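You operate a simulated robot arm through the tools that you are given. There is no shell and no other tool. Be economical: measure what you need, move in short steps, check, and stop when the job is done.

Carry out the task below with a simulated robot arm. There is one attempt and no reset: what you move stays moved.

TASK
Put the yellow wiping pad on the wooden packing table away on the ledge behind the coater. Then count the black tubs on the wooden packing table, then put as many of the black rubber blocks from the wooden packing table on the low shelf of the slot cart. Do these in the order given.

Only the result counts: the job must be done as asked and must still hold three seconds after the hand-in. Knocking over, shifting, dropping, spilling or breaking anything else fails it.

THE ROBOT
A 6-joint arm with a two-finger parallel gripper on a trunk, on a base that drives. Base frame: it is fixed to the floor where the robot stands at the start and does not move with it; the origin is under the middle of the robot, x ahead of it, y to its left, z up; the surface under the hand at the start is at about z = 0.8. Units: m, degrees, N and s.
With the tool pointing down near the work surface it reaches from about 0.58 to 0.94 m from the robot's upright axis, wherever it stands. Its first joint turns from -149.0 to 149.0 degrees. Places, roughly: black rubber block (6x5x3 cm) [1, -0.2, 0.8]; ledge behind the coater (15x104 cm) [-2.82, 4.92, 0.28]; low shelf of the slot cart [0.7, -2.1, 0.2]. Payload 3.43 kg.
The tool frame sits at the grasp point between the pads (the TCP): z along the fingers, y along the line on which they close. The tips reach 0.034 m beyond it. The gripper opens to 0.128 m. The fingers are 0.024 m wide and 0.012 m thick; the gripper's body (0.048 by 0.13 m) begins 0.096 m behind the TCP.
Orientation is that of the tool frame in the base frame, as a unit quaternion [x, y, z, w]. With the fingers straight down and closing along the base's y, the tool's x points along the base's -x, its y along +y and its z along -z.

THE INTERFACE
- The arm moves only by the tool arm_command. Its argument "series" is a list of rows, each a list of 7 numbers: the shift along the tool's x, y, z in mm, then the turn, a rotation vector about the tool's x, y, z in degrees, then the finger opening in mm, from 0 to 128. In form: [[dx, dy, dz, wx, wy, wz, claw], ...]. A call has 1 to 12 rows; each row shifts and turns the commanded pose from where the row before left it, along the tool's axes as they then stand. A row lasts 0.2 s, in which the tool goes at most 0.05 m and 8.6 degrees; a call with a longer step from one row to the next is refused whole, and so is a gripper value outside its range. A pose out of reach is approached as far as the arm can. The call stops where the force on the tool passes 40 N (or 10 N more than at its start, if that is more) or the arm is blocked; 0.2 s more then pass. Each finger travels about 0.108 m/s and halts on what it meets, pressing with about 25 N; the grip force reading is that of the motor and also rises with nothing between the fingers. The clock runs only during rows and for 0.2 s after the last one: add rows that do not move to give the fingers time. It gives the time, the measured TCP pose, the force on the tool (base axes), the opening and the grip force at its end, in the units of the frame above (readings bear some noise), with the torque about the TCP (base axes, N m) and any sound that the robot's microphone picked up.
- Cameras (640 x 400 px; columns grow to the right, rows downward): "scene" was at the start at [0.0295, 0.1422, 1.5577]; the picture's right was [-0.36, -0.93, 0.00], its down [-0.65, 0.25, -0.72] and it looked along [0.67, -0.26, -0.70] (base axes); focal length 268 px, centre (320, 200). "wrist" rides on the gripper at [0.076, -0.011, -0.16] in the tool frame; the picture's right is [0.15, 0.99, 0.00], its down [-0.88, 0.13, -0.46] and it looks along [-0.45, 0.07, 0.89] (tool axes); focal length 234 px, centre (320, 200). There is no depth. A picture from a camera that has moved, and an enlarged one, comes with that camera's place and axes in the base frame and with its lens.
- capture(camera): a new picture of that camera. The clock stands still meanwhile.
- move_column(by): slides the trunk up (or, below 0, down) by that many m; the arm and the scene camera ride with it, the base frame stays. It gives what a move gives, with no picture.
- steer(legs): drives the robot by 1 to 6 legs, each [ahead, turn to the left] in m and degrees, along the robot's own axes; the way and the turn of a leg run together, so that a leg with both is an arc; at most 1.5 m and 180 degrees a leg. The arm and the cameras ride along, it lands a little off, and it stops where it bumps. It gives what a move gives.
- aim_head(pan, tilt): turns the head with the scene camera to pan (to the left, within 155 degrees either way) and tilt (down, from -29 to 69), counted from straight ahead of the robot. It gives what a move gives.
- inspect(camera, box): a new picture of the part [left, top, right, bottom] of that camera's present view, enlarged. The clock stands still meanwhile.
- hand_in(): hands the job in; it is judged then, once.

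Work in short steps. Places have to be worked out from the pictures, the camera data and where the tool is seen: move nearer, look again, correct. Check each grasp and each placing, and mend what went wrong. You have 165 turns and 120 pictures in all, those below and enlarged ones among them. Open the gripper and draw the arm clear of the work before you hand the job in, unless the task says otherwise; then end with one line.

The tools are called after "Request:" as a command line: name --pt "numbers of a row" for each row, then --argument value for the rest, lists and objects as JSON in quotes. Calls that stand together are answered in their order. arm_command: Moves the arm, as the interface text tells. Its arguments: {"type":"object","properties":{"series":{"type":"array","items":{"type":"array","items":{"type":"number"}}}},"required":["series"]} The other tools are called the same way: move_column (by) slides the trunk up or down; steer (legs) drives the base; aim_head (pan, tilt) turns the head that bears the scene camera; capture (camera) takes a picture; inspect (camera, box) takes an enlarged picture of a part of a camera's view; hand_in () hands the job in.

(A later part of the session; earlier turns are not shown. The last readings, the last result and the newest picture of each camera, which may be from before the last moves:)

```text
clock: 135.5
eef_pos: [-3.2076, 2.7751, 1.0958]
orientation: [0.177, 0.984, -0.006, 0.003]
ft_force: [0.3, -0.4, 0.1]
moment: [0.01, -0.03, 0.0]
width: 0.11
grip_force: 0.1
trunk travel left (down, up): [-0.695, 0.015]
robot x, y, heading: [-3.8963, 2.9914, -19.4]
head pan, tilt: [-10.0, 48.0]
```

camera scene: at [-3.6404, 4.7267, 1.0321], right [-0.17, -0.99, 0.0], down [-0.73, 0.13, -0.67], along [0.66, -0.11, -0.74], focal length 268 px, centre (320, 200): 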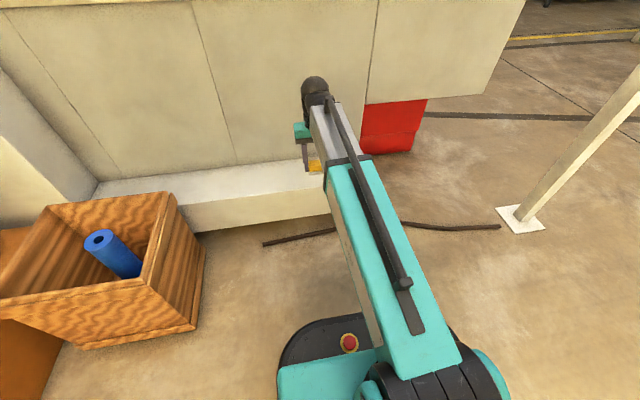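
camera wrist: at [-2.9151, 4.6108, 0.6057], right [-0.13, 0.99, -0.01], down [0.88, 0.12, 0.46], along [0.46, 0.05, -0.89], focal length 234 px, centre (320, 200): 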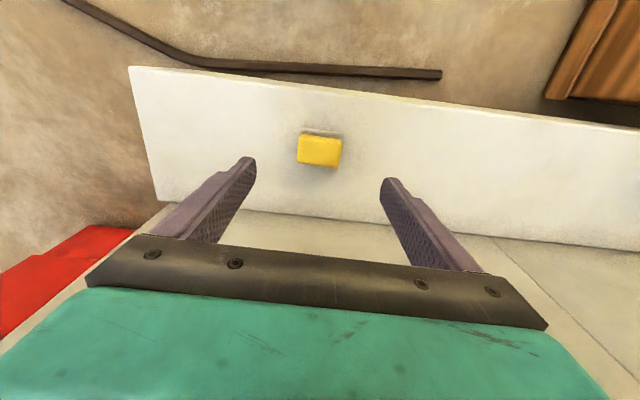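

Continue: 3.8 m back to (-0.3,1.75), then turn to −90°.

Request:
steer --legs '[[1.5, 0], [1.5, 0], [0.8, 0], [0, -70.6]]'

Request:
aim_head --pan 20 --tilt 25

Request:
capture --camera "scene"

```text
clock: 160.7
eef_pos: [-0.2815, 0.9746, 1.0967]
orientation: [0.713, 0.701, -0.007, -0.003]
ft_force: [0.1, 0.5, -0.6]
moment: [-0.03, 0.03, -0.01]
width: 0.1097
grip_force: 0.1
trunk travel left (down, up): [-0.695, 0.015]
robot x, y, heading: [-0.3341, 1.6949, -89.6]
head pan, tilt: [-10.0, 48.0]
```

```text
clock: 161.7
eef_pos: [-0.2831, 0.9755, 1.0962]
orientation: [0.712, 0.702, -0.006, -0.002]
ft_force: [0.3, -0.6, 0.5]
moment: [0.02, -0.02, 0.01]
width: 0.1099
grip_force: 0.0
trunk travel left (down, up): [-0.695, 0.015]
robot x, y, heading: [-0.329, 1.6976, -89.8]
head pan, tilt: [20.0, 25.0]
```

```text
86 pictures are left
camera scene: at [-0.1312, 1.6538, 1.7068], right [-0.94, -0.35, 0.0], down [-0.15, 0.4, -0.91], along [0.31, -0.85, -0.42], focal length 268 px, centre (320, 200)
```

scene: 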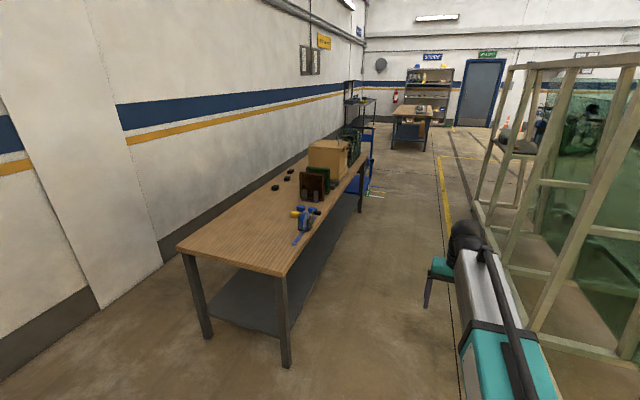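

Drive down the aisle to y≈-0.3 and study the table.

Request:
steer --legs '[[1.5, 0], [0.5, 0]]'

Request:
aim_head --pan 90 --tilt 30

Request:
capture --camera "scene"

Request:
inspect --camera "scene" --box '[160, 140, 420, 300]'

```text
clock: 173.0
eef_pos: [-0.2706, -1.0304, 1.096]
orientation: [0.714, 0.7, -0.007, -0.003]
ft_force: [1.0, -0.8, 0.4]
moment: [-0.02, 0.0, 0.02]
width: 0.1099
grip_force: 0.1
trunk travel left (down, up): [-0.695, 0.015]
robot x, y, heading: [-0.3178, -0.3129, -89.6]
head pan, tilt: [20.0, 25.0]
```

```text
clock: 174.4
eef_pos: [-0.2697, -1.0305, 1.096]
orientation: [0.714, 0.701, -0.007, -0.003]
ft_force: [0.6, -0.7, 0.4]
moment: [0.03, -0.02, -0.02]
width: 0.1101
grip_force: 0.0
trunk travel left (down, up): [-0.695, 0.015]
robot x, y, heading: [-0.3201, -0.3095, -90.0]
head pan, tilt: [90.0, 30.0]
```

```text
85 pictures are left
camera scene: at [-0.0604, -0.2645, 1.699], right [0.0, -1.0, 0.0], down [-0.5, 0.0, -0.87], along [0.87, 0.0, -0.5], focal length 268 px, centre (320, 200)
```

scene: 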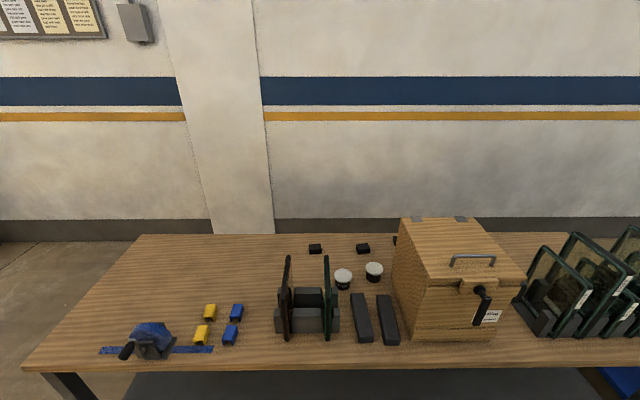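

```text
2.46 times, centred on (290, 220) of scene
camera zoom: at [-0.0604, -0.2645, 1.699], right [0.0, -1.0, 0.0], down [-0.5, 0.0, -0.87], along [0.87, 0.0, -0.5], focal length 661 px, centre (394, 151)
```

zoom: 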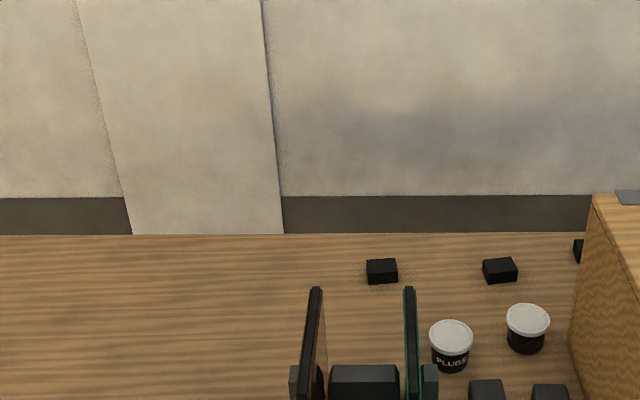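

Two tubs and three blocks visible so far; check between the panels and behind the box from more viewpoints. Zoom on panels first.

Request:
inspect --camera "scene" --box '[250, 230, 410, 350]'

Request:
inspect --camera "scene" --box '[480, 210, 640, 350]'

```text
3.33 times, centred on (330, 290) of scene
camera zoom: at [-0.0604, -0.2645, 1.699], right [0.0, -1.0, 0.0], down [-0.5, 0.0, -0.87], along [0.87, 0.0, -0.5], focal length 895 px, centre (287, -100)
```

zoom: 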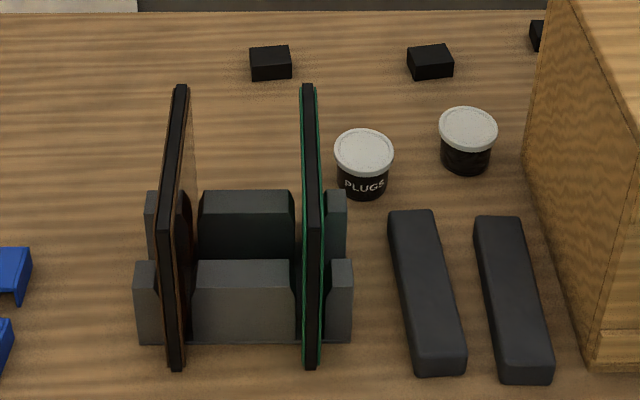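

```text
2.86 times, centred on (560, 280) of scene
camera zoom: at [-0.0604, -0.2645, 1.699], right [0.0, -1.0, 0.0], down [-0.5, 0.0, -0.87], along [0.87, 0.0, -0.5], focal length 767 px, centre (-366, -29)
```

zoom: 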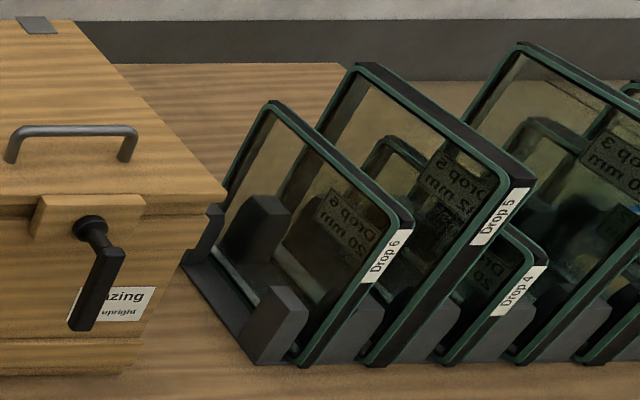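

Need the view from the other side of the box. Drive 1.5 m further and look back at the table and the cart.

Request:
steer --legs '[[1.5, 0]]'

Request:
aim_head --pan 125 --tilt 28

Request:
capture --camera "scene"

Request:
aim_head --pan 85 --tilt 40

Request:
capture --camera "scene"

```text
clock: 182.9
eef_pos: [-0.2119, -2.5317, 1.0956]
orientation: [0.7, 0.714, -0.007, -0.002]
ft_force: [0.1, -0.3, 0.1]
moment: [0.01, 0.02, -0.01]
width: 0.1101
grip_force: 0.1
trunk travel left (down, up): [-0.695, 0.015]
robot x, y, heading: [-0.285, -1.8167, -87.5]
head pan, tilt: [90.0, 30.0]
```

```text
clock: 183.9
eef_pos: [-0.2135, -2.532, 1.0956]
orientation: [0.7, 0.714, -0.007, -0.001]
ft_force: [0.0, -0.1, -0.2]
moment: [0.01, 0.02, 0.01]
width: 0.1101
grip_force: 0.0
trunk travel left (down, up): [-0.695, 0.015]
robot x, y, heading: [-0.2835, -1.8146, -87.8]
head pan, tilt: [125.0, 28.0]
```

```text
81 pictures are left
camera scene: at [-0.0478, -1.7074, 1.7021], right [0.6, -0.8, 0.0], down [-0.37, -0.28, -0.88], along [0.7, 0.53, -0.47], focal length 268 px, centre (320, 200)
```

scene: 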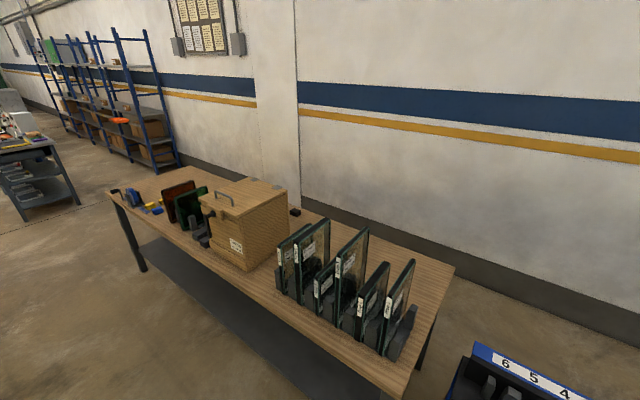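

```text
clock: 185.0
eef_pos: [-0.2132, -2.5312, 1.0968]
orientation: [0.7, 0.714, -0.007, -0.002]
ft_force: [0.1, 0.1, -0.4]
moment: [-0.02, -0.01, 0.0]
width: 0.1098
grip_force: 0.1
trunk travel left (down, up): [-0.695, 0.015]
robot x, y, heading: [-0.288, -1.817, -87.6]
head pan, tilt: [85.0, 40.0]
```

```text
80 pictures are left
camera scene: at [-0.0355, -1.7665, 1.6836], right [-0.05, -1.0, 0.0], down [-0.64, 0.03, -0.77], along [0.77, -0.04, -0.64], focal length 268 px, centre (320, 200)
```

scene: 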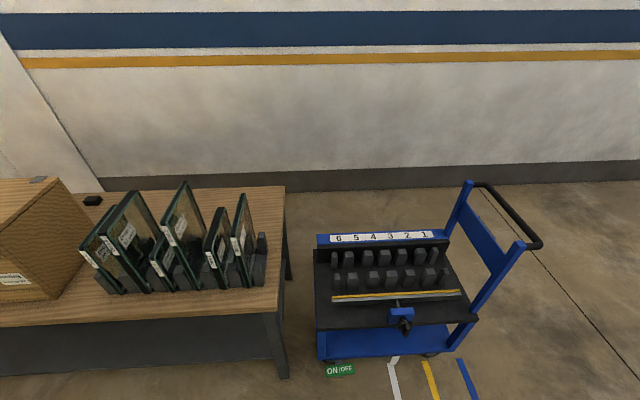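

Request:
aim_head --pan 125 --tilt 28

Request:
inspect --camera "scene" --box '[180, 160, 440, 340]'

```text
clock: 186.1
eef_pos: [-0.2126, -2.5312, 1.0952]
orientation: [0.7, 0.714, -0.007, -0.001]
ft_force: [-1.1, 0.4, 0.2]
moment: [0.0, 0.0, 0.03]
width: 0.1102
grip_force: 0.0
trunk travel left (down, up): [-0.695, 0.015]
robot x, y, heading: [-0.284, -1.8129, -87.6]
head pan, tilt: [125.0, 28.0]
```

```text
2.22 times, centred on (310, 250) of scene
camera zoom: at [-0.0478, -1.7074, 1.7021], right [0.6, -0.8, 0.0], down [-0.37, -0.28, -0.88], along [0.7, 0.53, -0.47], focal length 596 px, centre (342, 89)
```

zoom: 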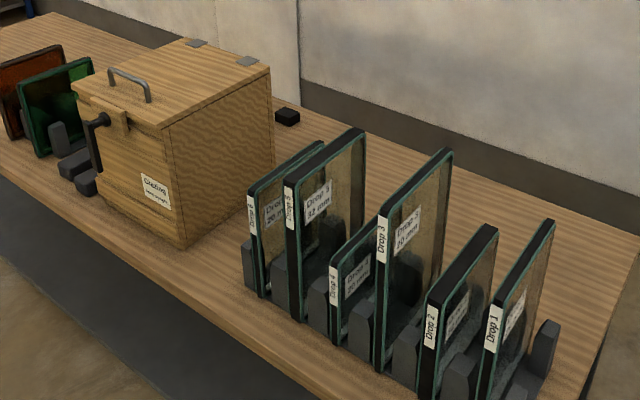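

One pocket behind the box remains unseen; I'll check it with the wrist camera when fetching blocks. Now examine the cart closer.

Request:
aim_head --pan 80 --tilt 45

Request:
inspect --camera "scene" --box '[250, 120, 530, 340]'

Request:
move_column --by -0.4

Request:
move_column --by -0.28

Request:
aim_head --pan 80 --tilt 28

Request:
capture --camera "scene"

```text
clock: 187.2
eef_pos: [-0.2133, -2.5312, 1.096]
orientation: [0.7, 0.714, -0.007, -0.002]
ft_force: [0.4, -0.3, -0.1]
moment: [0.03, -0.01, 0.01]
width: 0.11
grip_force: 0.1
trunk travel left (down, up): [-0.695, 0.015]
robot x, y, heading: [-0.2875, -1.8167, -87.6]
head pan, tilt: [80.0, 45.0]
```

```text
1.82 times, centred on (390, 230) of scene
camera zoom: at [-0.0398, -1.7734, 1.6764], right [-0.13, -0.99, 0.0], down [-0.7, 0.09, -0.71], along [0.7, -0.09, -0.71], focal length 488 px, centre (193, 146)
```

zoom: 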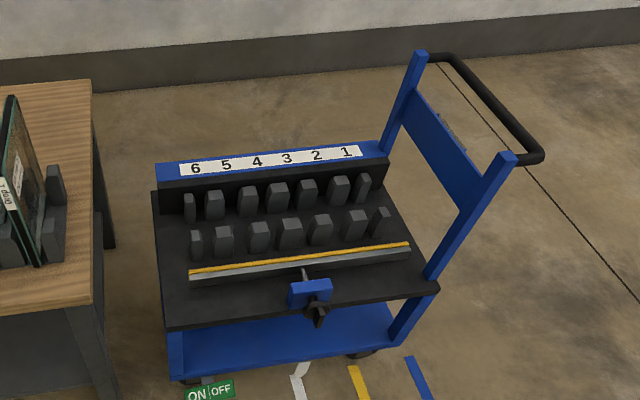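

```text
clock: 191.0
eef_pos: [-0.2131, -2.5315, 0.6955]
orientation: [0.701, 0.714, -0.006, -0.001]
ft_force: [0.4, -0.9, 0.2]
moment: [0.02, -0.03, 0.0]
width: 0.1101
grip_force: 0.1
trunk travel left (down, up): [-0.295, 0.415]
robot x, y, heading: [-0.2895, -1.813, -87.8]
head pan, tilt: [80.0, 45.0]
```

```text
clock: 193.8
eef_pos: [-0.2124, -2.5309, 0.4159]
orientation: [0.701, 0.714, -0.007, -0.001]
ft_force: [-0.6, -1.0, -0.5]
moment: [0.01, -0.01, -0.01]
width: 0.1099
grip_force: 0.0
trunk travel left (down, up): [-0.015, 0.695]
robot x, y, heading: [-0.2876, -1.8156, -87.7]
head pan, tilt: [80.0, 45.0]
```

```text
clock: 194.7
eef_pos: [-0.2124, -2.5316, 0.4167]
orientation: [0.701, 0.714, -0.006, -0.002]
ft_force: [-0.2, -0.3, 0.1]
moment: [0.0, -0.01, 0.0]
width: 0.1102
grip_force: 0.0
trunk travel left (down, up): [-0.015, 0.695]
robot x, y, heading: [-0.2857, -1.815, -87.7]
head pan, tilt: [80.0, 28.0]
```

```text
77 pictures are left
camera scene: at [-0.0301, -1.7749, 1.0221], right [-0.13, -0.99, 0.0], down [-0.47, 0.06, -0.88], along [0.87, -0.12, -0.47], focal length 268 px, centre (320, 200)
```

scene: 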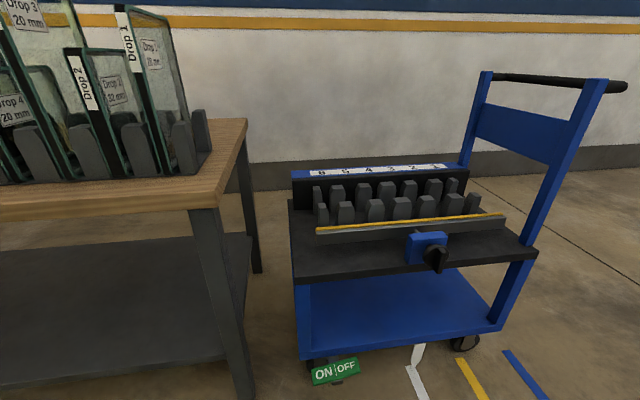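

Low shelf: z≈0.2, front edge x≈0.48, y −1.80…−2.48, deck underside ≈0.5, so I'll use a tilted tool to place. Raise the trunk, reverse back beside the table, then face it at y≈−0.43.

Request:
move_column --by 0.4

Request:
move_column --by 0.295

Request:
steer --legs '[[0, 1], [-1.4, 0]]'

```text
clock: 198.5
eef_pos: [-0.2122, -2.5323, 0.8151]
orientation: [0.7, 0.714, -0.006, -0.001]
ft_force: [0.6, 0.1, -0.2]
moment: [0.02, -0.01, 0.0]
width: 0.11
grip_force: 0.0
trunk travel left (down, up): [-0.415, 0.295]
robot x, y, heading: [-0.2849, -1.8139, -87.4]
head pan, tilt: [80.0, 28.0]
```

```text
clock: 201.4
eef_pos: [-0.213, -2.5315, 1.1113]
orientation: [0.701, 0.714, -0.007, -0.002]
ft_force: [-0.1, 0.5, 0.9]
moment: [0.0, -0.01, -0.01]
width: 0.11
grip_force: 0.0
trunk travel left (down, up): [-0.71, 0.0]
robot x, y, heading: [-0.2846, -1.8134, -87.5]
head pan, tilt: [80.0, 28.0]
```

```text
clock: 209.8
eef_pos: [-0.2815, -1.1269, 1.1106]
orientation: [0.696, 0.718, -0.007, -0.002]
ft_force: [-0.1, -0.2, 0.2]
moment: [-0.02, 0.03, 0.01]
width: 0.1099
grip_force: 0.0
trunk travel left (down, up): [-0.71, 0.0]
robot x, y, heading: [-0.3668, -0.4115, -86.5]
head pan, tilt: [80.0, 28.0]
```

Request:
steer --legs '[[0, 86.5]]'

Request:
aim_head --pan 0 --tilt 40

Request:
capture --camera "scene"

Request:
capture --camera "wrist"

```text
clock: 215.3
eef_pos: [0.3567, -0.3598, 1.11]
orientation: [0.007, 1.0, -0.006, 0.004]
ft_force: [0.6, 0.1, -0.4]
moment: [0.03, 0.03, -0.01]
width: 0.1102
grip_force: 0.1
trunk travel left (down, up): [-0.71, 0.0]
robot x, y, heading: [-0.3618, -0.3797, 0.4]
head pan, tilt: [80.0, 28.0]
```

```text
clock: 216.8
eef_pos: [0.356, -0.3604, 1.1107]
orientation: [0.007, 1.0, -0.006, 0.003]
ft_force: [-0.6, 0.2, 0.1]
moment: [0.03, 0.02, 0.01]
width: 0.1102
grip_force: 0.1
trunk travel left (down, up): [-0.71, 0.0]
robot x, y, heading: [-0.3632, -0.3808, 0.2]
head pan, tilt: [0.0, 40.0]
```

```text
76 pictures are left
camera scene: at [-0.3261, -0.2101, 1.6986], right [0.01, -1.0, 0.0], down [-0.64, 0.0, -0.77], along [0.77, 0.0, -0.64], focal length 268 px, centre (320, 200)
```

scene: 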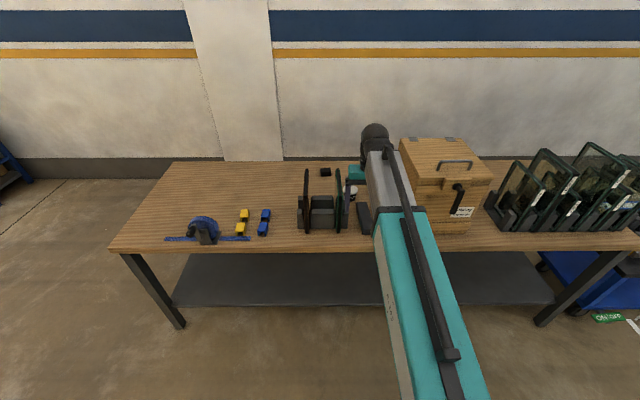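

```text
75 pictures are left
camera wrist: at [0.2785, -0.3681, 1.2706], right [-0.13, 0.99, -0.01], down [0.88, 0.12, 0.46], along [0.46, 0.05, -0.89], focal length 234 px, centre (320, 200)
```

wrist: 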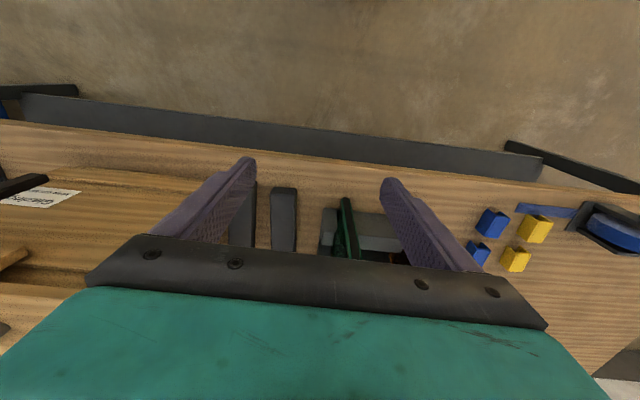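

Aisle fine. Shift the tool slightly right (y≈−0.41) to centre on the corridor between green panel and box, then drive ahead 0.36 at this height.

Request:
arm_command --pt "0 -20 0 0 0 0 110" --pt "0 -25 0 0 0 0 110" --pt "0 0 0 0 0 0 60" --pt "0 0 0 0 0 0 60"

Request:
steer --legs '[[0.36, 0]]'

Request:
capture --camera "scene"

Request:
capture --camera "wrist"

```text
clock: 217.8
eef_pos: [0.3536, -0.4056, 1.1127]
orientation: [0.006, 1.0, -0.007, 0.003]
ft_force: [0.2, -0.5, -0.5]
moment: [-0.01, 0.03, 0.0]
width: 0.0601
grip_force: 0.0
trunk travel left (down, up): [-0.71, 0.0]
robot x, y, heading: [-0.362, -0.3793, 0.4]
head pan, tilt: [0.0, 40.0]
```

```text
clock: 220.4
eef_pos: [0.7164, -0.4018, 1.1114]
orientation: [0.007, 1.0, -0.006, 0.004]
ft_force: [0.1, -0.1, -0.2]
moment: [0.01, 0.03, 0.02]
width: 0.0599
grip_force: 0.0
trunk travel left (down, up): [-0.71, 0.0]
robot x, y, heading: [-0.0044, -0.3775, 0.4]
head pan, tilt: [0.0, 40.0]
```

```text
74 pictures are left
camera scene: at [0.0348, -0.2084, 1.6986], right [0.01, -1.0, 0.0], down [-0.64, 0.0, -0.77], along [0.77, 0.01, -0.64], focal length 268 px, centre (320, 200)
```

scene: 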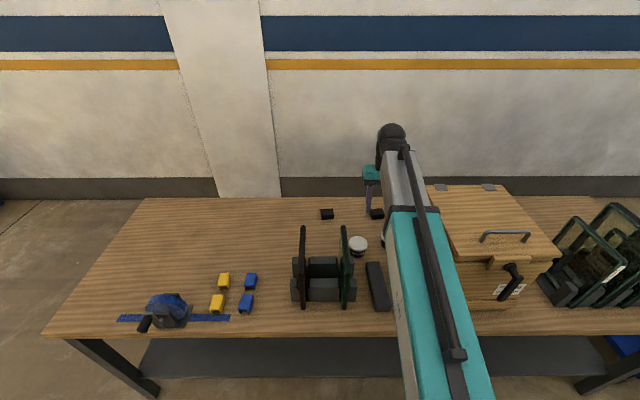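

```text
73 pictures are left
camera wrist: at [0.6371, -0.4105, 1.2715], right [-0.13, 0.99, -0.01], down [0.88, 0.12, 0.46], along [0.46, 0.05, -0.89], focal length 234 px, centre (320, 200)
```

wrist: 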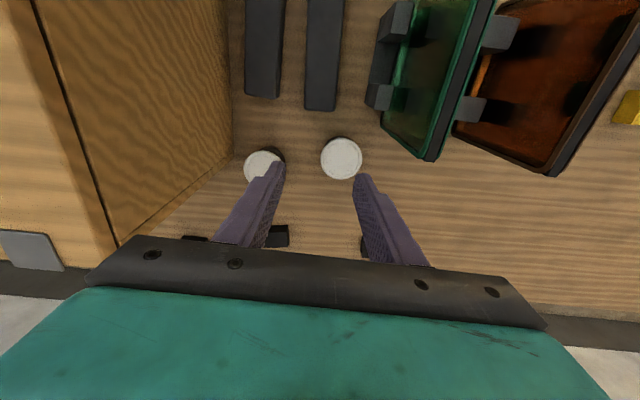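

Box left face y≈−0.59, back x≈0.81; block B≈(0.97,−0.47). Extend the arm over the back to look behind the box.

Request:
arm_command --pt "-30 -5 0 0 0 0 60" --pt "-35 -5 0 0 0 0 60" --pt "-35 -5 0 0 0 0 60" --pt "-35 -5 0 0 0 0 60" --pt "-30 0 0 0 0 0 60" --pt "0 0 0 0 0 0 60"

Request:
capture --camera "wrist"

```text
clock: 221.8
eef_pos: [0.879, -0.4245, 1.1127]
orientation: [0.006, 1.0, -0.006, 0.003]
ft_force: [0.0, -0.9, -0.3]
moment: [0.01, -0.01, -0.01]
width: 0.0599
grip_force: 0.0
trunk travel left (down, up): [-0.71, 0.0]
robot x, y, heading: [-0.0022, -0.3782, 0.4]
head pan, tilt: [0.0, 40.0]
```

```text
72 pictures are left
camera wrist: at [0.8011, -0.433, 1.2732], right [-0.13, 0.99, -0.01], down [0.88, 0.13, 0.46], along [0.46, 0.05, -0.89], focal length 234 px, centre (320, 200)
```

wrist: 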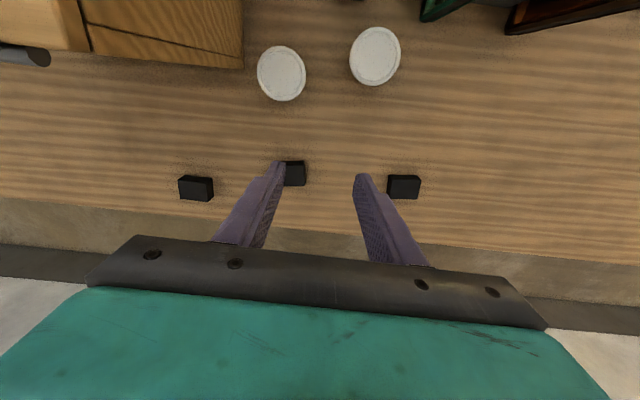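

Behind the box is empty: the count is 2 tubs, and blocks are A(0.977,−0.243), B(0.977,−0.470), C(1.037,−0.668). I tilt the tool 25° forward (needed for the shelf) and position above B.

Request:
arm_command --pt "0 -10 0 0 -6.25 0 128" --pt "0 -12 0 0 -6.25 0 128" --pt "0 -12 0 0 -6.25 0 128" --pt "0 -11 0 0 -6.25 0 128" --pt "0 0 0 0 0 0 128"

Request:
arm_command --pt "-3 0 30 0 0 0 128" --pt "-3 0 40 0 0 0 128" --pt "-3 0 40 0 0 0 128" --pt "-3 0 40 0 0 0 128" --pt "0 0 0 0 0 0 128" --pt "0 0 0 0 0 0 128"

Request:
capture --camera "wrist"

Request:
capture --camera "scene"

```text
clock: 223.0
eef_pos: [0.8776, -0.469, 1.1141]
orientation: [0.004, 0.975, -0.007, 0.221]
ft_force: [-0.3, -0.7, -0.1]
moment: [-0.02, 0.03, 0.0]
width: 0.1279
grip_force: 0.1
trunk travel left (down, up): [-0.71, 0.0]
robot x, y, heading: [-0.0007, -0.3759, 0.3]
head pan, tilt: [0.0, 40.0]
```

```text
clock: 224.4
eef_pos: [0.9525, -0.473, 0.9843]
orientation: [0.005, 0.976, -0.008, 0.22]
ft_force: [0.3, -0.7, 0.7]
moment: [-0.01, -0.02, 0.0]
width: 0.1278
grip_force: 0.1
trunk travel left (down, up): [-0.71, 0.0]
robot x, y, heading: [-0.0032, -0.3791, 0.5]
head pan, tilt: [0.0, 40.0]
```

```text
71 pictures are left
camera wrist: at [0.8145, -0.4808, 1.0967], right [-0.12, 0.99, -0.08], down [0.6, 0.13, 0.79], along [0.79, 0.05, -0.61], focal length 234 px, centre (320, 200)
```

wrist: 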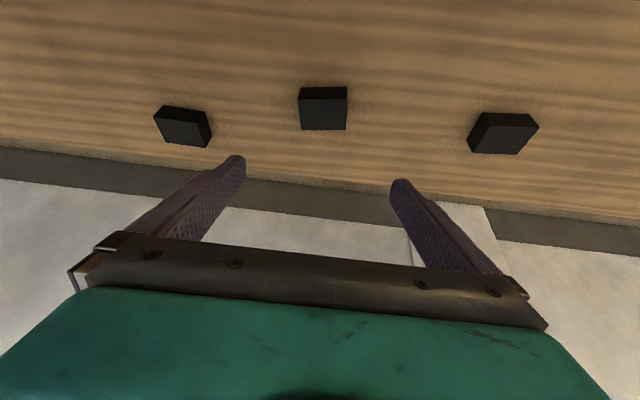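

```text
70 pictures are left
camera scene: at [0.0341, -0.2084, 1.6986], right [0.01, -1.0, 0.0], down [-0.64, 0.0, -0.77], along [0.77, 0.0, -0.64], focal length 268 px, centre (320, 200)
```

scene: 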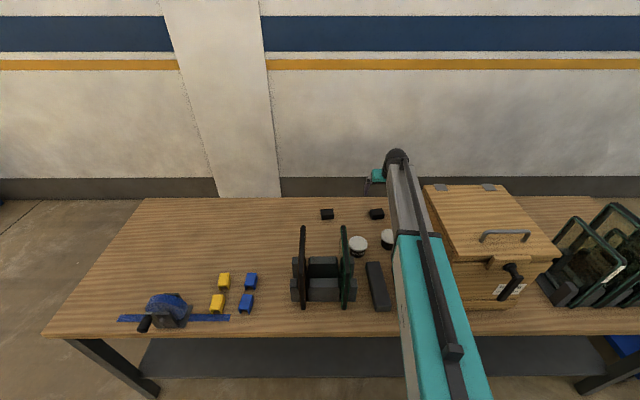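

Block B centre ≈(0.982,−0.476), 6 cm along y. Descend in-line to z≈0.846.

Request:
arm_command --pt "11 -1 34 0 0 0 128" --pt "11 -1 34 0 0 0 128" --pt "11 0 34 0 0 0 128" --pt "9 0 31 0 0 0 128" --pt "0 0 0 0 0 0 128" --pt "0 0 0 0 0 0 128"

Request:
capture --camera "wrist"

Request:
inspect --camera "scene" --box '[300, 140, 480, 320]'

```text
clock: 225.8
eef_pos: [0.9731, -0.4757, 0.8462]
orientation: [0.005, 0.976, -0.008, 0.219]
ft_force: [0.0, 0.9, 0.2]
moment: [-0.01, 0.0, -0.03]
width: 0.1281
grip_force: 0.1
trunk travel left (down, up): [-0.71, 0.0]
robot x, y, heading: [-0.004, -0.3771, 0.0]
head pan, tilt: [0.0, 40.0]
```

```text
69 pictures are left
camera wrist: at [0.8355, -0.4839, 0.9582], right [-0.12, 0.99, -0.08], down [0.6, 0.13, 0.79], along [0.79, 0.05, -0.61], focal length 234 px, centre (320, 200)
```

wrist: 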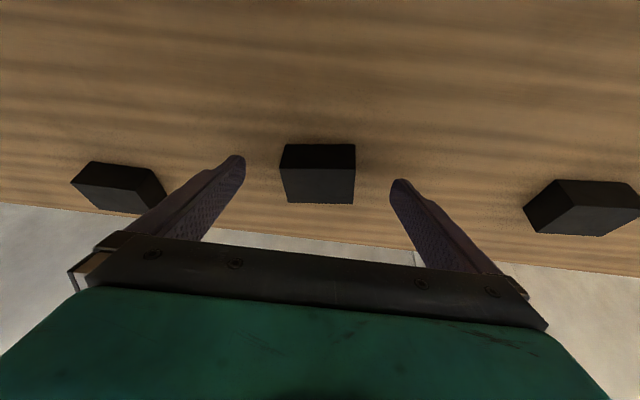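

```text
2.22 times, centred on (390, 230) of scene
camera zoom: at [0.034, -0.2084, 1.6986], right [0.01, -1.0, 0.0], down [-0.64, 0.0, -0.77], along [0.77, 0.0, -0.64], focal length 596 px, centre (164, 133)
```

zoom: 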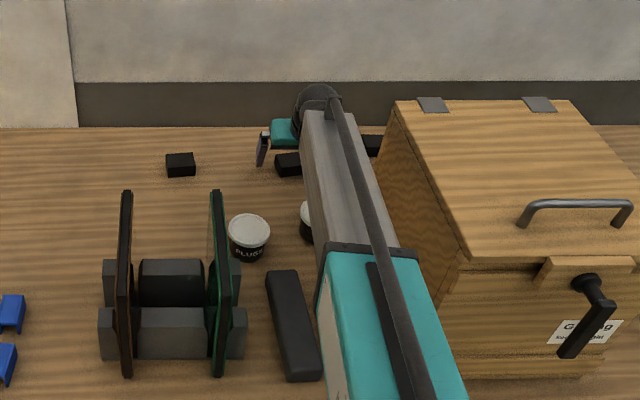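

Centred; block is yawed ≈7°. Align yaw about the vertical, lower 5 mm, and close.

Request:
arm_command --pt "0 0 0 -2.8 0 -6 128" --pt "2 0 4.5 0 0 0 128" --pt "0 0 0 0 0 0 100" --pt "0 0 0 0 0 0 75" --pt "0 0 0 0 0 0 50" --pt "0 0 0 0 0 0 30" --pt "0 0 0 0 0 0 30" --pt "0 0 0 0 0 0 30"

Request:
capture --camera "wrist"

```text
clock: 227.6
eef_pos: [0.9721, -0.4763, 0.8416]
orientation: [-0.052, 0.974, 0.006, 0.219]
ft_force: [-0.6, -1.2, 1.0]
moment: [0.01, 0.06, 0.02]
width: 0.0612
grip_force: 24.7
trunk travel left (down, up): [-0.71, 0.0]
robot x, y, heading: [-0.0046, -0.3791, 0.3]
head pan, tilt: [0.0, 40.0]
```

```text
67 pictures are left
camera wrist: at [0.8367, -0.5001, 0.9535], right [-0.23, 0.97, -0.08], down [0.58, 0.2, 0.79], along [0.78, 0.14, -0.61], focal length 234 px, centre (320, 200)
```

wrist: 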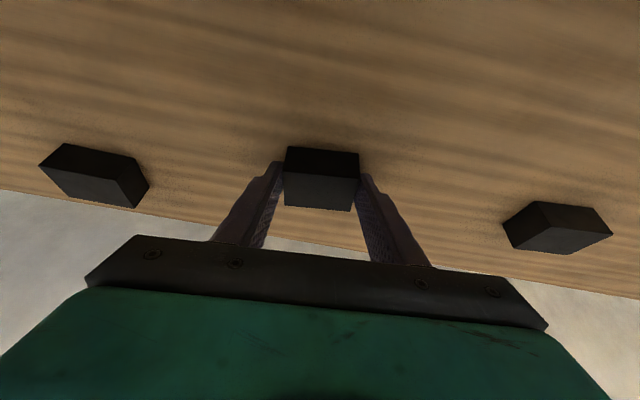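

Gripped (61 mm). Lift straight up 0.28 m.

Request:
arm_command --pt "-8.5 0 -18 0 0 0 20" --pt "-17 0 -36 0 0 0 20" --pt "-17 0 -36 0 0 0 20" --pt "-17 0 -36 0 0 0 20" --pt "-17 0 -36 0 0 0 20" --pt "-17 0 -36 0 0 0 20" --pt "-17 0 -36 0 0 0 20" --pt "0 0 0 0 0 0 20"

Request:
capture --camera "wrist"

```text
clock: 229.4
eef_pos: [0.9703, -0.4753, 1.1018]
orientation: [-0.051, 0.974, 0.006, 0.22]
ft_force: [-0.3, -0.2, -0.9]
moment: [0.01, -0.02, -0.02]
width: 0.0604
grip_force: 24.9
trunk travel left (down, up): [-0.71, 0.0]
robot x, y, heading: [-0.0019, -0.3798, 0.5]
head pan, tilt: [0.0, 40.0]
```

```text
66 pictures are left
camera wrist: at [0.8357, -0.4982, 1.2127], right [-0.23, 0.97, -0.08], down [0.58, 0.2, 0.79], along [0.78, 0.14, -0.61], focal length 234 px, centre (320, 200)
```

wrist: 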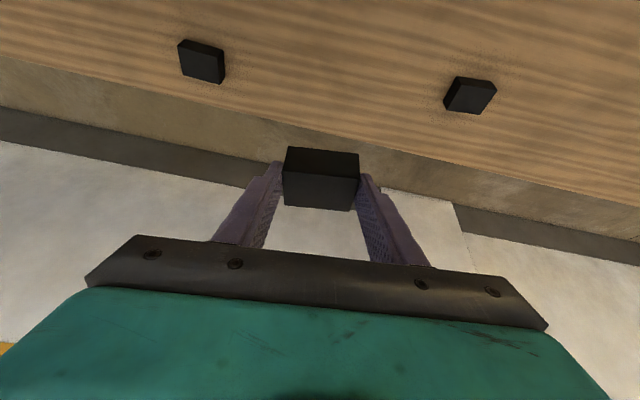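

Block held. Back out 0.36 m, then retract the arm.

Request:
steer --legs '[[-0.36, 0]]'

Request:
arm_command --pt "28 3.2 -13.4 0 0 0 20" --pt "28 3.2 -13.4 0 0 0 20" --pt "28 3.2 -13.4 0 0 0 20" --pt "28 3.2 -13.4 0 0 0 20" --pt "28 3.2 -13.4 0 0 0 20" --pt "28 3.2 -13.4 0 0 0 20" --pt "28 3.2 -13.4 0 0 0 20" --pt "28 3.2 -13.4 0 0 0 20" --pt "0 0 0 0 0 0 20"

```text
clock: 231.9
eef_pos: [0.6169, -0.4726, 1.1011]
orientation: [-0.054, 0.974, 0.006, 0.22]
ft_force: [-0.4, 0.6, -0.6]
moment: [0.02, -0.04, 0.02]
width: 0.0595
grip_force: 25.6
trunk travel left (down, up): [-0.71, 0.0]
robot x, y, heading: [-0.3574, -0.3794, 1.0]
head pan, tilt: [0.0, 40.0]
```

```text
clock: 233.9
eef_pos: [0.3664, -0.4733, 1.0998]
orientation: [-0.055, 0.974, 0.006, 0.219]
ft_force: [-0.6, -0.2, -0.6]
moment: [0.01, 0.03, 0.0]
width: 0.0594
grip_force: 24.9
trunk travel left (down, up): [-0.71, 0.0]
robot x, y, heading: [-0.3561, -0.3814, 0.8]
head pan, tilt: [0.0, 40.0]
```

Now turn right and drive to y≈−1.2 first, where I'll check the Drop panels for hidden tubs.

Request:
steer --legs '[[0, -90], [0.8, 0]]'

Request:
aim_head --pan 90 --tilt 35

Request:
inspect --camera "scene" --box '[140, 150, 500, 375]'

```text
clock: 243.9
eef_pos: [-0.4125, -1.8941, 1.0996]
orientation: [0.644, 0.733, -0.149, 0.16]
ft_force: [-0.4, -0.1, -1.0]
moment: [0.04, 0.03, 0.0]
width: 0.0593
grip_force: 24.5
trunk travel left (down, up): [-0.71, 0.0]
robot x, y, heading: [-0.3347, -1.1692, -87.7]
head pan, tilt: [0.0, 40.0]
```

```text
clock: 245.6
eef_pos: [-0.4108, -1.8945, 1.0993]
orientation: [0.644, 0.733, -0.15, 0.161]
ft_force: [-0.1, 0.1, -0.2]
moment: [0.01, 0.05, 0.0]
width: 0.0593
grip_force: 24.9
trunk travel left (down, up): [-0.71, 0.0]
robot x, y, heading: [-0.3392, -1.1727, -87.6]
head pan, tilt: [90.0, 35.0]
```

```text
1.78 times, centred on (320, 262) of scene
camera zoom: at [-0.083, -1.1135, 1.7062], right [0.04, -1.0, 0.0], down [-0.57, -0.02, -0.82], along [0.82, 0.03, -0.57], focal length 477 px, centre (320, 89)
```

zoom: 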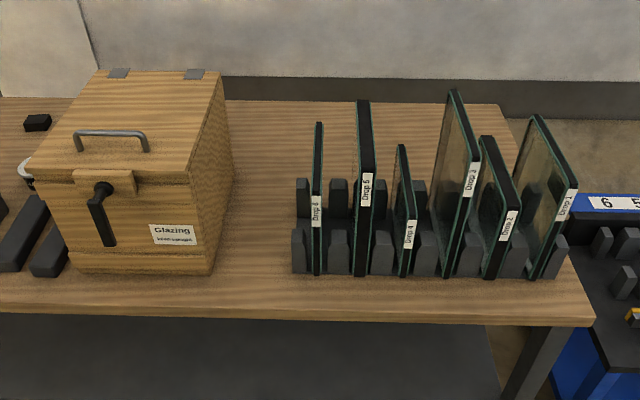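

No tubs there: count stays 2. Continue to y≈−2.2 and face the cart.

Request:
steer --legs '[[1.03, 0], [0, 87.6]]'

Request:
aim_head --pan 0 --tilt 45

Request:
capture --camera "scene"

```text
clock: 256.7
eef_pos: [0.4232, -2.3104, 1.0994]
orientation: [-0.038, 0.975, 0.003, 0.219]
ft_force: [-0.2, -0.6, -1.2]
moment: [-0.01, 0.01, 0.0]
width: 0.0593
grip_force: 24.8
trunk travel left (down, up): [-0.71, 0.0]
robot x, y, heading: [-0.2967, -2.1625, -0.7]
head pan, tilt: [90.0, 35.0]
```

```text
clock: 258.4
eef_pos: [0.4239, -2.3111, 1.1003]
orientation: [-0.039, 0.975, 0.002, 0.219]
ft_force: [0.3, -0.4, -0.6]
moment: [0.03, 0.03, 0.04]
width: 0.0592
grip_force: 25.3
trunk travel left (down, up): [-0.71, 0.0]
robot x, y, heading: [-0.298, -2.1648, -0.7]
head pan, tilt: [0.0, 45.0]
```

```text
64 pictures are left
camera scene: at [-0.2594, -1.9933, 1.6914], right [-0.02, -1.0, 0.0], down [-0.71, 0.01, -0.71], along [0.71, -0.01, -0.71], focal length 268 px, centre (320, 200)
```

scene: 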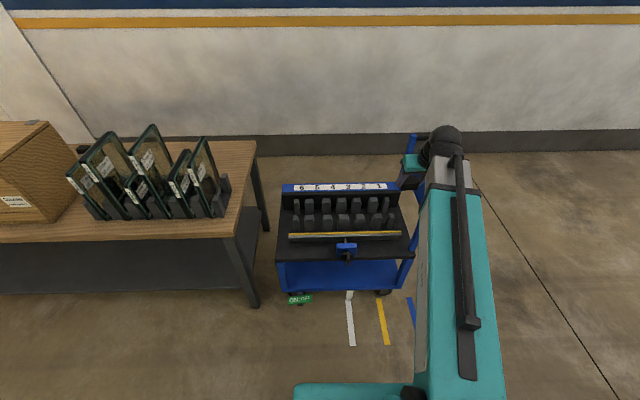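

Cart low shelf front edge x≈0.485, y −1.79…−2.47. Back 0.15 m for clearance, then lower the trunk fully.

Request:
steer --legs '[[-0.15, 0]]'

Request:
move_column --by -0.4

Request:
move_column --by -0.3

Request:
aim_head --pan 5 --tilt 32

Request:
capture --camera "scene"

Request:
capture --camera "wrist"

```text
clock: 259.8
eef_pos: [0.274, -2.309, 1.0996]
orientation: [-0.037, 0.975, 0.002, 0.22]
ft_force: [-0.3, -0.7, -1.1]
moment: [-0.01, 0.01, 0.06]
width: 0.059
grip_force: 25.1
trunk travel left (down, up): [-0.71, 0.0]
robot x, y, heading: [-0.445, -2.1595, -1.2]
head pan, tilt: [0.0, 45.0]
```

```text
clock: 263.7
eef_pos: [0.2745, -2.3105, 0.6996]
orientation: [-0.036, 0.975, 0.001, 0.219]
ft_force: [0.5, -0.4, -0.9]
moment: [0.01, 0.03, -0.01]
width: 0.059
grip_force: 24.6
trunk travel left (down, up): [-0.31, 0.4]
robot x, y, heading: [-0.446, -2.1606, -1.2]
head pan, tilt: [0.0, 45.0]
```

```text
clock: 266.7
eef_pos: [0.2742, -2.3099, 0.3996]
orientation: [-0.037, 0.975, 0.002, 0.219]
ft_force: [-0.7, -0.3, -1.5]
moment: [0.01, 0.04, -0.01]
width: 0.0591
grip_force: 25.0
trunk travel left (down, up): [-0.01, 0.7]
robot x, y, heading: [-0.4455, -2.1581, -0.9]
head pan, tilt: [0.0, 45.0]
```

```text
clock: 267.4
eef_pos: [0.2745, -2.3099, 0.3997]
orientation: [-0.036, 0.975, 0.002, 0.219]
ft_force: [-0.2, -0.4, -0.6]
moment: [0.01, 0.03, -0.01]
width: 0.0592
grip_force: 24.8
trunk travel left (down, up): [-0.01, 0.7]
robot x, y, heading: [-0.4489, -2.1611, -1.0]
head pan, tilt: [5.0, 32.0]
```

```text
63 pictures are left
camera scene: at [-0.3995, -1.983, 1.0108], right [0.07, -1.0, 0.0], down [-0.53, -0.04, -0.85], along [0.85, 0.06, -0.53], focal length 268 px, centre (320, 200)
```

scene: 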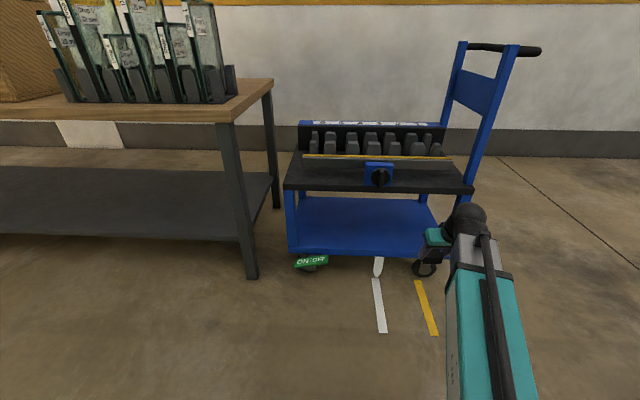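

```text
62 pictures are left
camera wrist: at [0.138, -2.3297, 0.5124], right [-0.2, 0.98, -0.08], down [0.59, 0.18, 0.79], along [0.78, 0.12, -0.61], focal length 234 px, centre (320, 200)
```

wrist: 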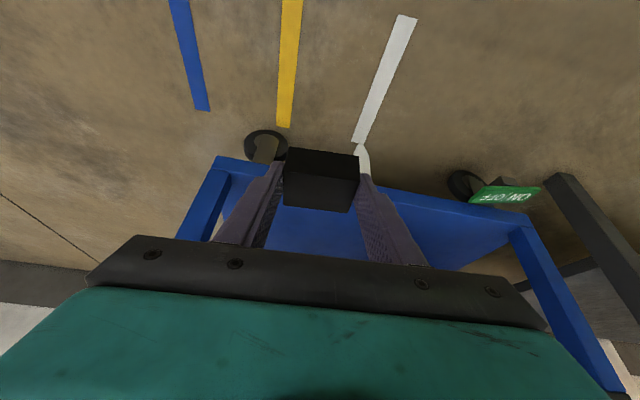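

Shelf is clear: edge x≈0.468, z≈0.2. Lower the tool to z≈0.265 outside the cart.

Request:
arm_command --pt "14.4 0.4 30.5 0 0 0 20" --pt "14.4 0.4 30.5 0 0 0 20" --pt "14.4 0.4 30.5 0 0 0 20" --pt "14.4 0.4 30.5 0 0 0 20" --pt "0 0 0 0 0 0 20"

Request:
capture --camera "wrist"

```text
clock: 268.6
eef_pos: [0.2754, -2.3111, 0.2635]
orientation: [-0.036, 0.975, 0.002, 0.219]
ft_force: [-0.8, -0.3, -0.7]
moment: [-0.01, 0.0, 0.01]
width: 0.0593
grip_force: 25.1
trunk travel left (down, up): [-0.01, 0.7]
robot x, y, heading: [-0.4472, -2.1589, -1.1]
head pan, tilt: [5.0, 32.0]
```

```text
61 pictures are left
camera wrist: at [0.1399, -2.3306, 0.3757], right [-0.2, 0.98, -0.08], down [0.59, 0.18, 0.79], along [0.78, 0.12, -0.61], focal length 234 px, centre (320, 200)
```

wrist: 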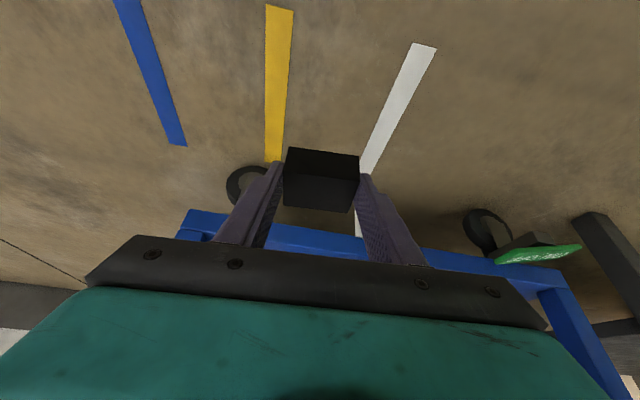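

Advance to x≈0.40 and check clearance from the scene camera.

Request:
arm_command --pt "-28.2 -2.3 13.3 0 0 0 20" --pt "-28.2 -2.3 13.3 0 0 0 20" --pt "-28.2 -2.3 13.3 0 0 0 20" --pt "-28.2 -2.3 13.3 0 0 0 20" --pt "0 0 0 0 0 0 20"

Request:
inspect --camera "scene" --box '[260, 120, 500, 290]'

Request:
capture --camera "wrist"

```text
clock: 269.8
eef_pos: [0.4018, -2.3104, 0.2658]
orientation: [-0.037, 0.975, 0.001, 0.219]
ft_force: [0.0, 0.6, -0.3]
moment: [-0.04, -0.02, 0.0]
width: 0.0593
grip_force: 25.0
trunk travel left (down, up): [-0.01, 0.7]
robot x, y, heading: [-0.4437, -2.1578, -1.2]
head pan, tilt: [5.0, 32.0]
```

```text
2.35 times, centred on (380, 205) of scene
camera zoom: at [-0.3994, -1.983, 1.0108], right [0.07, -1.0, 0.0], down [-0.53, -0.04, -0.85], along [0.85, 0.06, -0.53], focal length 632 px, centre (179, 188)
```

zoom: 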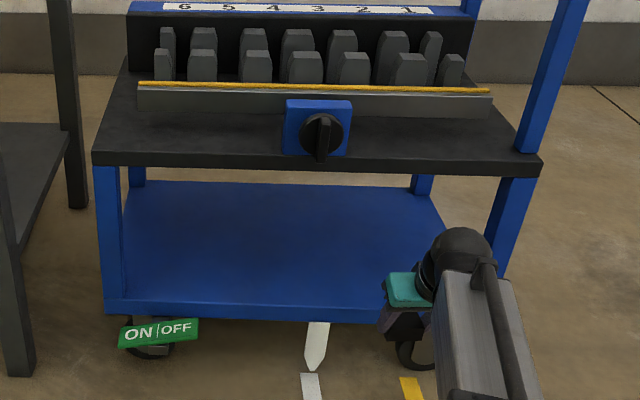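

```text
59 pictures are left
camera wrist: at [0.2654, -2.3294, 0.3784], right [-0.2, 0.98, -0.08], down [0.59, 0.18, 0.79], along [0.78, 0.12, -0.61], focal length 234 px, centre (320, 200)
```

wrist: 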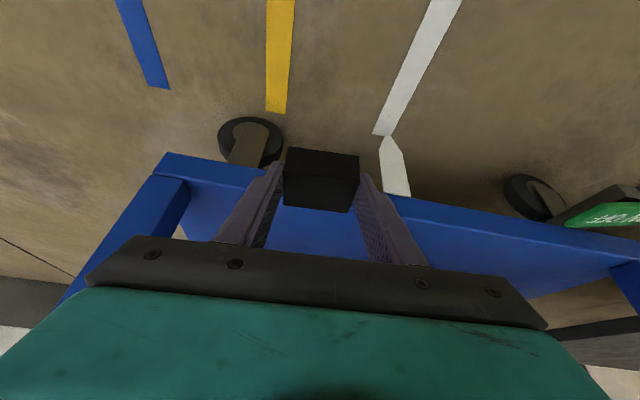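

Wrist ball would come near the deck edge, so I add 8° more tilt (the block settles a few mm on release), then go in 125 mm, rising 10 mm.

Request:
arm_command --pt "-6 0 -8 0 -4 0 20" --pt "0 0 0 0 -4 0 20" --pt "-22 -1.8 12 0 0 0 20" --pt "-22 -1.8 12 0 0 0 20" --pt "-22 -1.8 12 0 0 0 20" --pt "0 0 0 0 0 0 20"

Request:
inspect --camera "scene" --box '[300, 120, 500, 290]'

Request:
capture --camera "wrist"

```text
clock: 271.2
eef_pos: [0.4775, -2.3092, 0.2833]
orientation: [-0.036, 0.957, 0.005, 0.287]
ft_force: [-1.3, -0.5, -2.0]
moment: [0.01, 0.01, -0.01]
width: 0.0593
grip_force: 25.8
trunk travel left (down, up): [-0.01, 0.7]
robot x, y, heading: [-0.4421, -2.1554, -0.9]
head pan, tilt: [5.0, 32.0]
```

```text
2.35 times, centred on (400, 205) of scene
camera zoom: at [-0.3994, -1.983, 1.0108], right [0.07, -1.0, 0.0], down [-0.53, -0.04, -0.85], along [0.85, 0.06, -0.53], focal length 632 px, centre (132, 188)
```

zoom: 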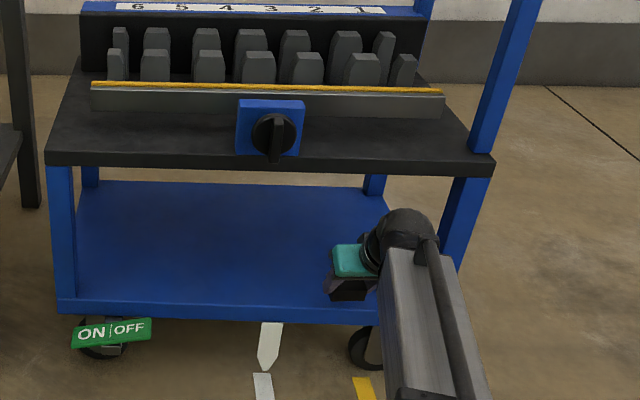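

```text
57 pictures are left
camera wrist: at [0.3262, -2.3298, 0.3756], right [-0.19, 0.98, -0.09], down [0.47, 0.18, 0.86], along [0.86, 0.12, -0.5], focal length 234 px, centre (320, 200)
```

wrist: 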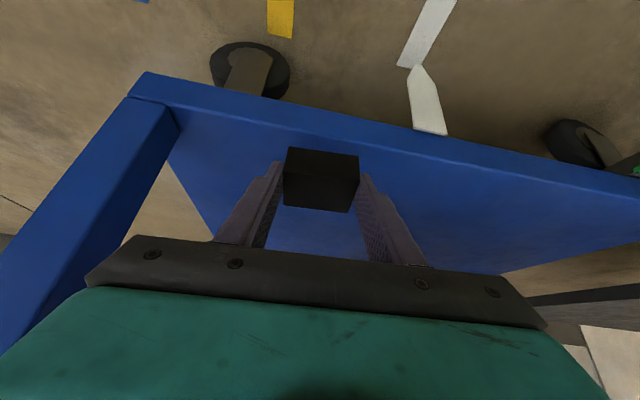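

Front edge solves to x≈0.495, z≈0.2. Advance to TCP x≈0.537 and lower to z≈0.252.

Request:
arm_command --pt "-22 -2.1 20.6 0 0 0 20" --pt "-22 -2.1 20.6 0 0 0 20" --pt "6 0 9.2 0 0 0 20" --pt "6 0 9.2 0 0 0 20" --pt "0 0 0 0 0 0 20"

Request:
capture --camera "wrist"

Request:
inspect --camera "scene" --box '[300, 120, 500, 290]'

```text
clock: 272.4
eef_pos: [0.5378, -2.3107, 0.2492]
orientation: [-0.037, 0.957, 0.004, 0.287]
ft_force: [-0.4, -0.7, -0.4]
moment: [-0.01, 0.04, 0.03]
width: 0.0594
grip_force: 25.2
trunk travel left (down, up): [-0.01, 0.7]
robot x, y, heading: [-0.4456, -2.1601, -1.2]
head pan, tilt: [5.0, 32.0]
```

```text
56 pictures are left
camera wrist: at [0.3862, -2.3311, 0.3419], right [-0.19, 0.98, -0.09], down [0.47, 0.18, 0.86], along [0.86, 0.12, -0.5], focal length 234 px, centre (320, 200)
```

wrist: 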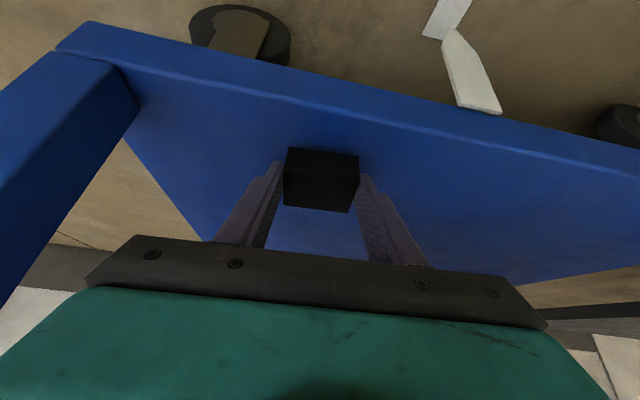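

```text
2.35 times, centred on (400, 205) of scene
camera zoom: at [-0.3994, -1.983, 1.0108], right [0.07, -1.0, 0.0], down [-0.53, -0.04, -0.85], along [0.85, 0.06, -0.53], focal length 632 px, centre (132, 188)
```

zoom: 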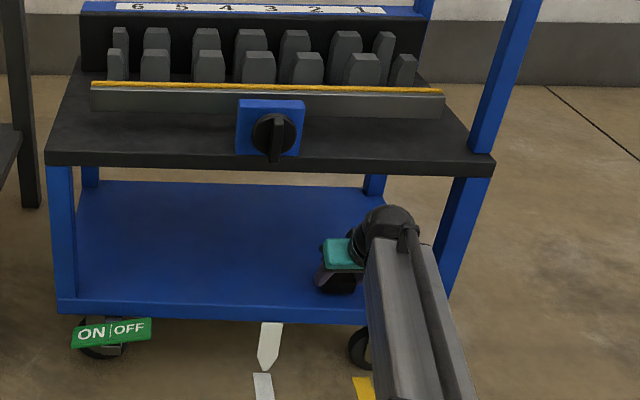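

Block is over the shelf; lower in 2 mm steps until contact.

Request:
arm_command --pt "1.1 0 1.7 0 0 0 20" --pt "1.1 0 1.7 0 0 0 20" --pt "1.1 0 1.7 0 0 0 20" --pt "0 0 0 0 0 0 20"

```text
clock: 273.4
eef_pos: [0.5369, -2.3106, 0.2417]
orientation: [-0.037, 0.957, 0.004, 0.286]
ft_force: [0.1, 0.2, -1.1]
moment: [0.03, 0.02, 0.0]
width: 0.0593
grip_force: 24.9
trunk travel left (down, up): [-0.01, 0.7]
robot x, y, heading: [-0.4438, -2.1582, -1.2]
head pan, tilt: [5.0, 32.0]
```

Request:
arm_command --pt "1.1 0 1.7 0 0 0 20" --pt "1.1 0 1.7 0 0 0 20" --pt "0 0 0 0 0 0 20"

```text
clock: 274.2
eef_pos: [0.5377, -2.3097, 0.2423]
orientation: [-0.036, 0.957, 0.004, 0.288]
ft_force: [-2.2, 0.8, 13.6]
moment: [0.43, 0.19, 0.06]
width: 0.0596
grip_force: 25.6
trunk travel left (down, up): [-0.01, 0.7]
robot x, y, heading: [-0.4445, -2.1581, -1.4]
head pan, tilt: [5.0, 32.0]
```

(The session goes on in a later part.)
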